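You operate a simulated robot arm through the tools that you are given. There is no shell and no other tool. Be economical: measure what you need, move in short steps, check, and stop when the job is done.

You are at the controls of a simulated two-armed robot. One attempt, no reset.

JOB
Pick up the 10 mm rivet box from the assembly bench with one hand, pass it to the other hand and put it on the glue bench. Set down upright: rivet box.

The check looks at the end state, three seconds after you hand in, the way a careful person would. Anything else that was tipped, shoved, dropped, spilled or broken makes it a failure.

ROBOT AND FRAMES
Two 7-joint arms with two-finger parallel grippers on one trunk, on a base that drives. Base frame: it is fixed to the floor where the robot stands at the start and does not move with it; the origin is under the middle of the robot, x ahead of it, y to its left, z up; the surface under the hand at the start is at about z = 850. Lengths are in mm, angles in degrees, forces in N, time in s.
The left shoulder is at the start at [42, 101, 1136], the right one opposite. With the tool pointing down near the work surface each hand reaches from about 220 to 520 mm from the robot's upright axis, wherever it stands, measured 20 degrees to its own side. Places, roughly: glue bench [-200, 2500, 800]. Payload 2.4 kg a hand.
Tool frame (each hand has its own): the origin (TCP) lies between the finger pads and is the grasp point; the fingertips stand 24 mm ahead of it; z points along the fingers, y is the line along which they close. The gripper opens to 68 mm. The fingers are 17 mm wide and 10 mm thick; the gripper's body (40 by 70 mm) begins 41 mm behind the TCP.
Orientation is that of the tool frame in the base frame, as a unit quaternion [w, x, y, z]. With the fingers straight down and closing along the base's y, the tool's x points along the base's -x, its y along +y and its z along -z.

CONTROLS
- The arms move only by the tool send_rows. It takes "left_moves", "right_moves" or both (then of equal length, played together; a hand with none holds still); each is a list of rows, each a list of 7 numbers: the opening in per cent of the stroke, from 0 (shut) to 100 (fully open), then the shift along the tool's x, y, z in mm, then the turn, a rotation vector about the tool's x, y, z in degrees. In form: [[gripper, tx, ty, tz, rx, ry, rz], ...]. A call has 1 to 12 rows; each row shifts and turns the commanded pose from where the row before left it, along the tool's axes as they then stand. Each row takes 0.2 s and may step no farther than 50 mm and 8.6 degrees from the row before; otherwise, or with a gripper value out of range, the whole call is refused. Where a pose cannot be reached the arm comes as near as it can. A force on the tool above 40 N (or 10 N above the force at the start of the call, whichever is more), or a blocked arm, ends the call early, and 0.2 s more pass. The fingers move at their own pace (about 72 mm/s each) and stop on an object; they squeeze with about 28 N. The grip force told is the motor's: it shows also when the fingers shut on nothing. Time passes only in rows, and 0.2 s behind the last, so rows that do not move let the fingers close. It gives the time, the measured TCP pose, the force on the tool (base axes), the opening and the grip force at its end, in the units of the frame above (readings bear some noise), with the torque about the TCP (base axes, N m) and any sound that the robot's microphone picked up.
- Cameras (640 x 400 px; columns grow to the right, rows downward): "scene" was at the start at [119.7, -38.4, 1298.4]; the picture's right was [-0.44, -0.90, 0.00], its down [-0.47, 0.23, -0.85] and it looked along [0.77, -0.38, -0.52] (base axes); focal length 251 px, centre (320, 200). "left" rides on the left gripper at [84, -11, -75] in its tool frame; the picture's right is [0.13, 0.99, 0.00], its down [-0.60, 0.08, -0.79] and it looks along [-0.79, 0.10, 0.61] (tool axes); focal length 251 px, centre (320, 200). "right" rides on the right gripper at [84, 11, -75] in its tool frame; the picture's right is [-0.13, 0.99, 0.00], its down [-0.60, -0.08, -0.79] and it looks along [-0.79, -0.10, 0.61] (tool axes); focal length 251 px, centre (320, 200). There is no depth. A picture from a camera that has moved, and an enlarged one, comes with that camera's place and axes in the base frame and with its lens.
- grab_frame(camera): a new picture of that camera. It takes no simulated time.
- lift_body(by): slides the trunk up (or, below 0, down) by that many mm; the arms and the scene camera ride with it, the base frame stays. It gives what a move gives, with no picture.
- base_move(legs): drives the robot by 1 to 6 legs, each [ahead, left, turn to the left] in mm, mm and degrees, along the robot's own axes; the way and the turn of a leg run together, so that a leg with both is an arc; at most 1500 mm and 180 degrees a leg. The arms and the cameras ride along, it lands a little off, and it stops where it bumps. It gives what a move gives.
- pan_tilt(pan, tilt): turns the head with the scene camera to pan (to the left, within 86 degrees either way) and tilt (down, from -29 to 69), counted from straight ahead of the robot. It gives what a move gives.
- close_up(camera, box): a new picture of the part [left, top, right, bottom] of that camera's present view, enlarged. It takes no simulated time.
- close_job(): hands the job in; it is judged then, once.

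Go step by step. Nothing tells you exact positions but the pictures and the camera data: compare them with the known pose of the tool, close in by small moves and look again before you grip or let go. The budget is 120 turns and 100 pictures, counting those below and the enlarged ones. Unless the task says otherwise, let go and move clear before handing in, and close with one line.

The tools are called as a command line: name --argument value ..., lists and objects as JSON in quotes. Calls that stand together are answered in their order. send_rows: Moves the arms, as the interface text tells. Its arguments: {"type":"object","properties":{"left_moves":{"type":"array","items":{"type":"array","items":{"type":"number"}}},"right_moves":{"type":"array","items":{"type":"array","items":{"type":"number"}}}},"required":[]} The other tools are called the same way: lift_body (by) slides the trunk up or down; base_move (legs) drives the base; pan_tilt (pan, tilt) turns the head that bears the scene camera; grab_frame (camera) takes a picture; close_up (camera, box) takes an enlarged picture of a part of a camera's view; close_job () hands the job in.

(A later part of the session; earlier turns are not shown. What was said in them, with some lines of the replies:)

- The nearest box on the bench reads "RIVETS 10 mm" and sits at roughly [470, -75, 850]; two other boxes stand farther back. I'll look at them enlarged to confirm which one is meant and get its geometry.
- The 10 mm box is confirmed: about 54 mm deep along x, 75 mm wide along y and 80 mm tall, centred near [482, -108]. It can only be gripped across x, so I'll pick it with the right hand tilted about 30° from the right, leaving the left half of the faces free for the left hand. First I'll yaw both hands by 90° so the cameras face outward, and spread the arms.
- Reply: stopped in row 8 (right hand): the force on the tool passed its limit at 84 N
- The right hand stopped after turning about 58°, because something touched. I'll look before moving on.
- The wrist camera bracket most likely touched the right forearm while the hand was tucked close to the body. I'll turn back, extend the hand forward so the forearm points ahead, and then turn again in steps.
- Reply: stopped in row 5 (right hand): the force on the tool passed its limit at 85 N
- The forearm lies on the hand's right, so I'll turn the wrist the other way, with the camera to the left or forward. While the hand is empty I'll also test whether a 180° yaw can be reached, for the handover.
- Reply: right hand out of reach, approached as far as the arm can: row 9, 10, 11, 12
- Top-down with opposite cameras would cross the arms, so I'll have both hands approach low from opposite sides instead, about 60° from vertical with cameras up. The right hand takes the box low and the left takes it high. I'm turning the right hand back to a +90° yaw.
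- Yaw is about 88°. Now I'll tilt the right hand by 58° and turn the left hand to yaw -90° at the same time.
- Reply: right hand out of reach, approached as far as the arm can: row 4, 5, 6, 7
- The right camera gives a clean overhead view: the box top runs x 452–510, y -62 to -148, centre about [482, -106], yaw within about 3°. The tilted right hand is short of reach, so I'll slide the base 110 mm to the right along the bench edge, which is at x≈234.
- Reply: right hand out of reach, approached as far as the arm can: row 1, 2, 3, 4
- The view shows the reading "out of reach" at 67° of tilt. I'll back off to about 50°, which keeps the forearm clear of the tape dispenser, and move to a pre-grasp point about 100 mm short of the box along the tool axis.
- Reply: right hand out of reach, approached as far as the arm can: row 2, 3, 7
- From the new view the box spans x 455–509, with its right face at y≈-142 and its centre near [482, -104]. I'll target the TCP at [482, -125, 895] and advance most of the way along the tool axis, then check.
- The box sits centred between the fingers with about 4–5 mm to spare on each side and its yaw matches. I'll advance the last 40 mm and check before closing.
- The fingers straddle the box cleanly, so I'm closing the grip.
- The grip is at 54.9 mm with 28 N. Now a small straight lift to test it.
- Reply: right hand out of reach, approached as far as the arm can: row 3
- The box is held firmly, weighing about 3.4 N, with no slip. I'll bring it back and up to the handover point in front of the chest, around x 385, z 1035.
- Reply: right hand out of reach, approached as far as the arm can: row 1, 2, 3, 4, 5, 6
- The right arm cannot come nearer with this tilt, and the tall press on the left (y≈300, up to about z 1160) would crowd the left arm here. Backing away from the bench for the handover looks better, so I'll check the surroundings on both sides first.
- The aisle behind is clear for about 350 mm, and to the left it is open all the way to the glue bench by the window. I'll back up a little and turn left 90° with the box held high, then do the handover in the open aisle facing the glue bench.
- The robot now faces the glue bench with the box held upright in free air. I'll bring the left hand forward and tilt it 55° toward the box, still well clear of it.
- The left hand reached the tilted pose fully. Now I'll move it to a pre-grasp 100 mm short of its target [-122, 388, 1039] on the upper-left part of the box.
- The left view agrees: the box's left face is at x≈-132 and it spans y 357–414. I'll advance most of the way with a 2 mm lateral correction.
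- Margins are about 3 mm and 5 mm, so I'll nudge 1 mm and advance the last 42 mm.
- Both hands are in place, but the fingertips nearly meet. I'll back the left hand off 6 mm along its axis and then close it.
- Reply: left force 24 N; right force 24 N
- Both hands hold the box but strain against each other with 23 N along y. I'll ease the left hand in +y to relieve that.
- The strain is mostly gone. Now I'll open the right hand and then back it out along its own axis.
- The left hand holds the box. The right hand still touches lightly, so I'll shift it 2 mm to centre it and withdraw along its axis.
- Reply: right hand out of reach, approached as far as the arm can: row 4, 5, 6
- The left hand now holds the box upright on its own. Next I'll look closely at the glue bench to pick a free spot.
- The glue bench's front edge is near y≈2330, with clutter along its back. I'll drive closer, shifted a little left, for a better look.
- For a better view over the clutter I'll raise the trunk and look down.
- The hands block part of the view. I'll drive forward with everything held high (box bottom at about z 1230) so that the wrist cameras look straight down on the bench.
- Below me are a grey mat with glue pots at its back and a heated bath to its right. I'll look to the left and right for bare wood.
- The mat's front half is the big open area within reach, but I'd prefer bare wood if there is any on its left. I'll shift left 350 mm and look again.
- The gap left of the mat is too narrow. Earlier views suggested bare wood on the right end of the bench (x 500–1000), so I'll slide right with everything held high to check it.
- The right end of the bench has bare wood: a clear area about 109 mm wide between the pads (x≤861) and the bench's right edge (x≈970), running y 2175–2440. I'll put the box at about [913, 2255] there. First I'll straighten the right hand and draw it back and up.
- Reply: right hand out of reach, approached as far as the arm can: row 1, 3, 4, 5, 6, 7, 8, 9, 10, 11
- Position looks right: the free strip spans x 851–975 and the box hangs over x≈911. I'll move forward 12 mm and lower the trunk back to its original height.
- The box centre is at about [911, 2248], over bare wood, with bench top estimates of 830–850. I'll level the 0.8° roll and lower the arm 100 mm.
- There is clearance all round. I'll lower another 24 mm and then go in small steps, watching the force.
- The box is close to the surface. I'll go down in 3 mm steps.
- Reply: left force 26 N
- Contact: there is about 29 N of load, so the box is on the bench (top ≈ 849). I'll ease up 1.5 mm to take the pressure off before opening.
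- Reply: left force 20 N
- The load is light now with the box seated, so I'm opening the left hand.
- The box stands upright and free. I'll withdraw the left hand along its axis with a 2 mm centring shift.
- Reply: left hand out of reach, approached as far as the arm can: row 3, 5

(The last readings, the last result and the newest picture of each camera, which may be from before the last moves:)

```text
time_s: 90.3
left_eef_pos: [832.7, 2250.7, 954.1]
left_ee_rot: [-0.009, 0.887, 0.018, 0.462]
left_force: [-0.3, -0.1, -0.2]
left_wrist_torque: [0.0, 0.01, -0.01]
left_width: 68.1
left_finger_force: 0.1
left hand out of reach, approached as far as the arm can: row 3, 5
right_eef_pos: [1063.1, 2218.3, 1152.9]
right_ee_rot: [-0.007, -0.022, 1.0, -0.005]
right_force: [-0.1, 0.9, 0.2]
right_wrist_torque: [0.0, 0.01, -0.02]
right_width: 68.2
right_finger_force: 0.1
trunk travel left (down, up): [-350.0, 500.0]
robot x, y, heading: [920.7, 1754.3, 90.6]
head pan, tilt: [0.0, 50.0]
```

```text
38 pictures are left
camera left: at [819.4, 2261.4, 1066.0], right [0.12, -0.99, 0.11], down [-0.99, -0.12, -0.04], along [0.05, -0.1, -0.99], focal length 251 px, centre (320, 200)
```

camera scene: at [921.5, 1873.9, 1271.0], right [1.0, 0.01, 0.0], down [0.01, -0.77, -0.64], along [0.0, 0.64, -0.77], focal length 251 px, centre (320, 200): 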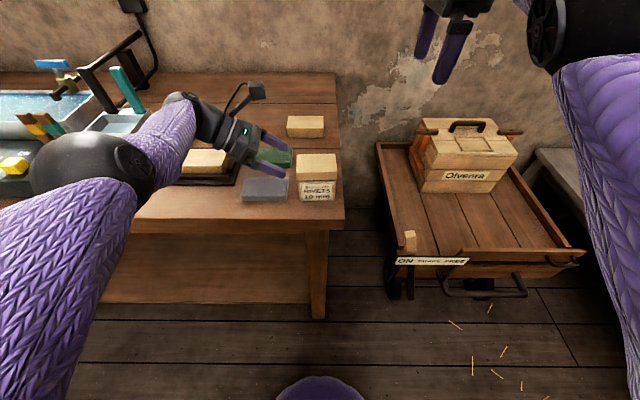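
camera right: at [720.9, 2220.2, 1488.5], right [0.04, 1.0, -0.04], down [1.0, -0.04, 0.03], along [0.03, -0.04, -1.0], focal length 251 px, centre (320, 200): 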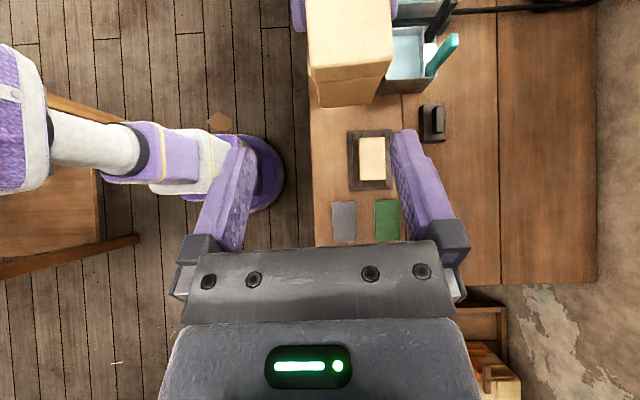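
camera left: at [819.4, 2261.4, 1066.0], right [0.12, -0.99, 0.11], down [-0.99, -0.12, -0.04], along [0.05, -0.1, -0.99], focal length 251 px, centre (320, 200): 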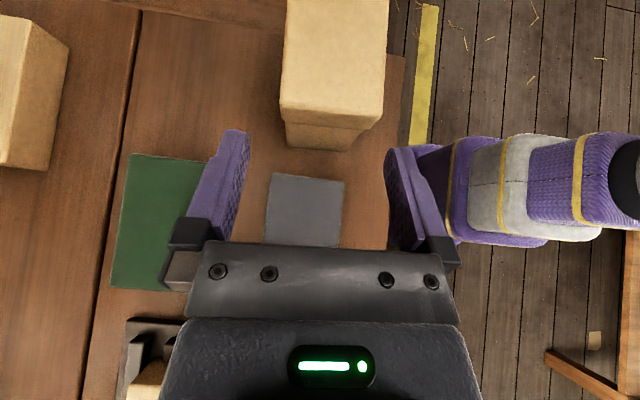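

The fingers are clear of the box, but the left elbow is getting near the brush cup, so I'll go straight up with the trunk and then back the base away.

lift_body --by 250

base_move --legs '[[-300, 0, 0]]'

grab_frame --camera "scene"

pan_tilt --pan 15 --tilt 35

close_up --camera "scene" --box '[160, 100, 480, 300]'

```text
time_s: 92.8
left_eef_pos: [834.0, 2245.9, 1235.2]
left_ee_rot: [-0.039, 0.886, 0.004, 0.462]
left_force: [0.3, -0.1, 0.6]
left_wrist_torque: [0.0, 0.0, 0.01]
left_width: 67.9
left_finger_force: 0.0
right_eef_pos: [1062.3, 2198.9, 1434.3]
right_ee_rot: [-0.006, -0.021, 0.999, 0.031]
right_force: [0.3, -0.2, 0.1]
right_wrist_torque: [0.02, 0.02, -0.01]
right_width: 68.1
right_finger_force: 0.0
trunk travel left (down, up): [-600.0, 250.0]
robot x, y, heading: [918.6, 1757.8, 90.5]
head pan, tilt: [0.0, 50.0]
```

```text
time_s: 94.9
left_eef_pos: [834.8, 1944.5, 1235.4]
left_ee_rot: [-0.039, 0.886, 0.005, 0.462]
left_force: [0.3, -0.6, 0.4]
left_wrist_torque: [0.01, -0.01, 0.0]
left_width: 68.2
left_finger_force: 0.1
right_eef_pos: [1063.9, 1898.2, 1435.4]
right_ee_rot: [-0.006, -0.022, 0.999, 0.032]
right_force: [0.6, -1.1, -0.7]
right_wrist_torque: [0.0, 0.01, -0.02]
right_width: 67.9
right_finger_force: 0.2
trunk travel left (down, up): [-600.0, 250.0]
robot x, y, heading: [925.9, 1452.4, 90.4]
head pan, tilt: [0.0, 50.0]
```

```text
37 pictures are left
camera scene: at [923.8, 1547.8, 1522.2], right [1.0, 0.01, 0.0], down [0.01, -0.77, -0.64], along [-0.01, 0.64, -0.77], focal length 251 px, centre (320, 200)
```

scene: 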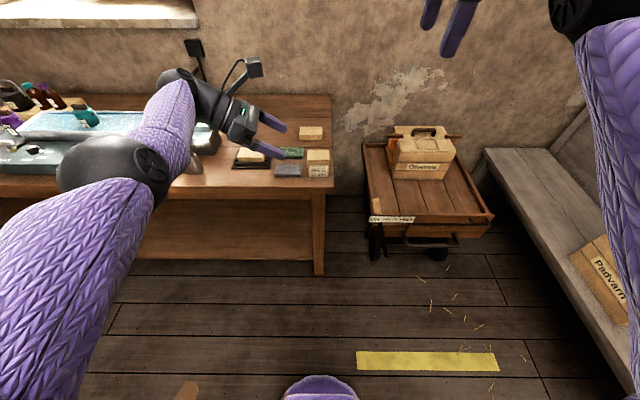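

```text
time_s: 95.7
left_eef_pos: [835.6, 1945.5, 1234.4]
left_ee_rot: [-0.038, 0.886, 0.004, 0.462]
left_force: [-0.3, -0.1, -0.1]
left_wrist_torque: [0.03, -0.01, 0.04]
left_width: 67.8
left_finger_force: 0.1
right_eef_pos: [1064.2, 1899.6, 1434.9]
right_ee_rot: [-0.005, -0.023, 0.999, 0.032]
right_force: [-0.3, -0.2, 0.2]
right_wrist_torque: [-0.01, 0.02, 0.01]
right_width: 68.1
right_finger_force: 0.1
trunk travel left (down, up): [-600.0, 250.0]
robot x, y, heading: [925.0, 1458.9, 90.5]
head pan, tilt: [15.0, 35.0]
```

```text
2.00 times, centred on (320, 200) of scene
camera zoom: at [901.0, 1556.7, 1543.8], right [0.96, 0.27, 0.0], down [0.15, -0.55, -0.82], along [-0.22, 0.79, -0.57], focal length 502 px, centre (320, 200)
```

zoom: 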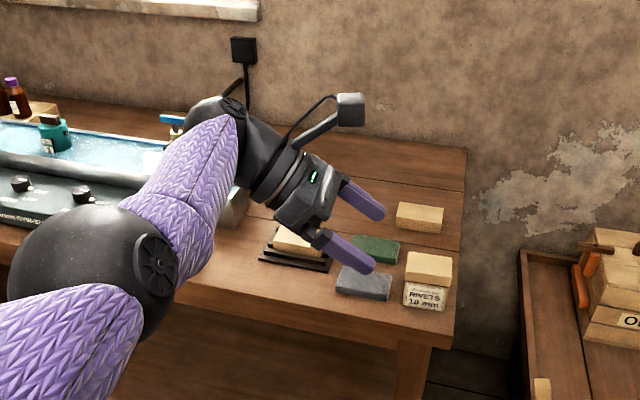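

The box stands upright on the bench and the hands are clear. One last look, from a bit to the right, to check the brush cup that the elbow passed.

base_move --legs '[[-150, 450, 0]]'

pan_tilt --pan -15 --tilt 30

grab_frame --camera "scene"

```text
time_s: 98.5
left_eef_pos: [385.3, 1791.1, 1235.5]
left_ee_rot: [-0.038, 0.887, 0.003, 0.461]
left_force: [0.1, 0.5, 0.6]
left_wrist_torque: [-0.02, 0.02, -0.06]
left_width: 67.8
left_finger_force: 0.1
right_eef_pos: [614.2, 1745.2, 1434.8]
right_ee_rot: [-0.006, -0.021, 0.999, 0.031]
right_force: [0.2, -0.5, 0.3]
right_wrist_torque: [0.01, -0.02, 0.0]
right_width: 67.9
right_finger_force: 0.0
trunk travel left (down, up): [-600.0, 250.0]
robot x, y, heading: [476.6, 1301.5, 90.3]
head pan, tilt: [15.0, 35.0]
```

```text
time_s: 99.5
left_eef_pos: [384.2, 1790.8, 1234.1]
left_ee_rot: [-0.038, 0.886, 0.003, 0.461]
left_force: [0.2, -0.2, -0.4]
left_wrist_torque: [0.03, 0.03, -0.03]
left_width: 68.0
left_finger_force: 0.1
right_eef_pos: [614.9, 1745.5, 1435.2]
right_ee_rot: [-0.006, -0.022, 0.999, 0.031]
right_force: [0.6, -0.1, -0.2]
right_wrist_torque: [-0.01, -0.05, 0.02]
right_width: 67.7
right_finger_force: 0.1
trunk travel left (down, up): [-600.0, 250.0]
robot x, y, heading: [476.9, 1302.5, 90.4]
head pan, tilt: [-15.0, 30.0]
```

```text
35 pictures are left
camera scene: at [496.6, 1405.6, 1551.7], right [0.97, -0.25, 0.0], down [-0.13, -0.48, -0.87], along [0.22, 0.84, -0.5], focal length 251 px, centre (320, 200)
```

scene: 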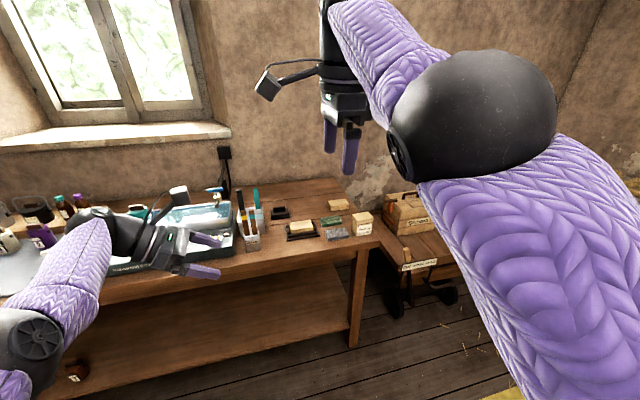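

The brush cup and everything else on the glue bench are still in place, and the rivet box stands upright with both hands clear. Handing in.

close_job

```text
The job is handed in.
```

The 10 mm rivet box was picked up with the right hand, passed to the left, and set upright on bare wood at the right end of the glue bench; I saw nothing else there knocked over or moved.
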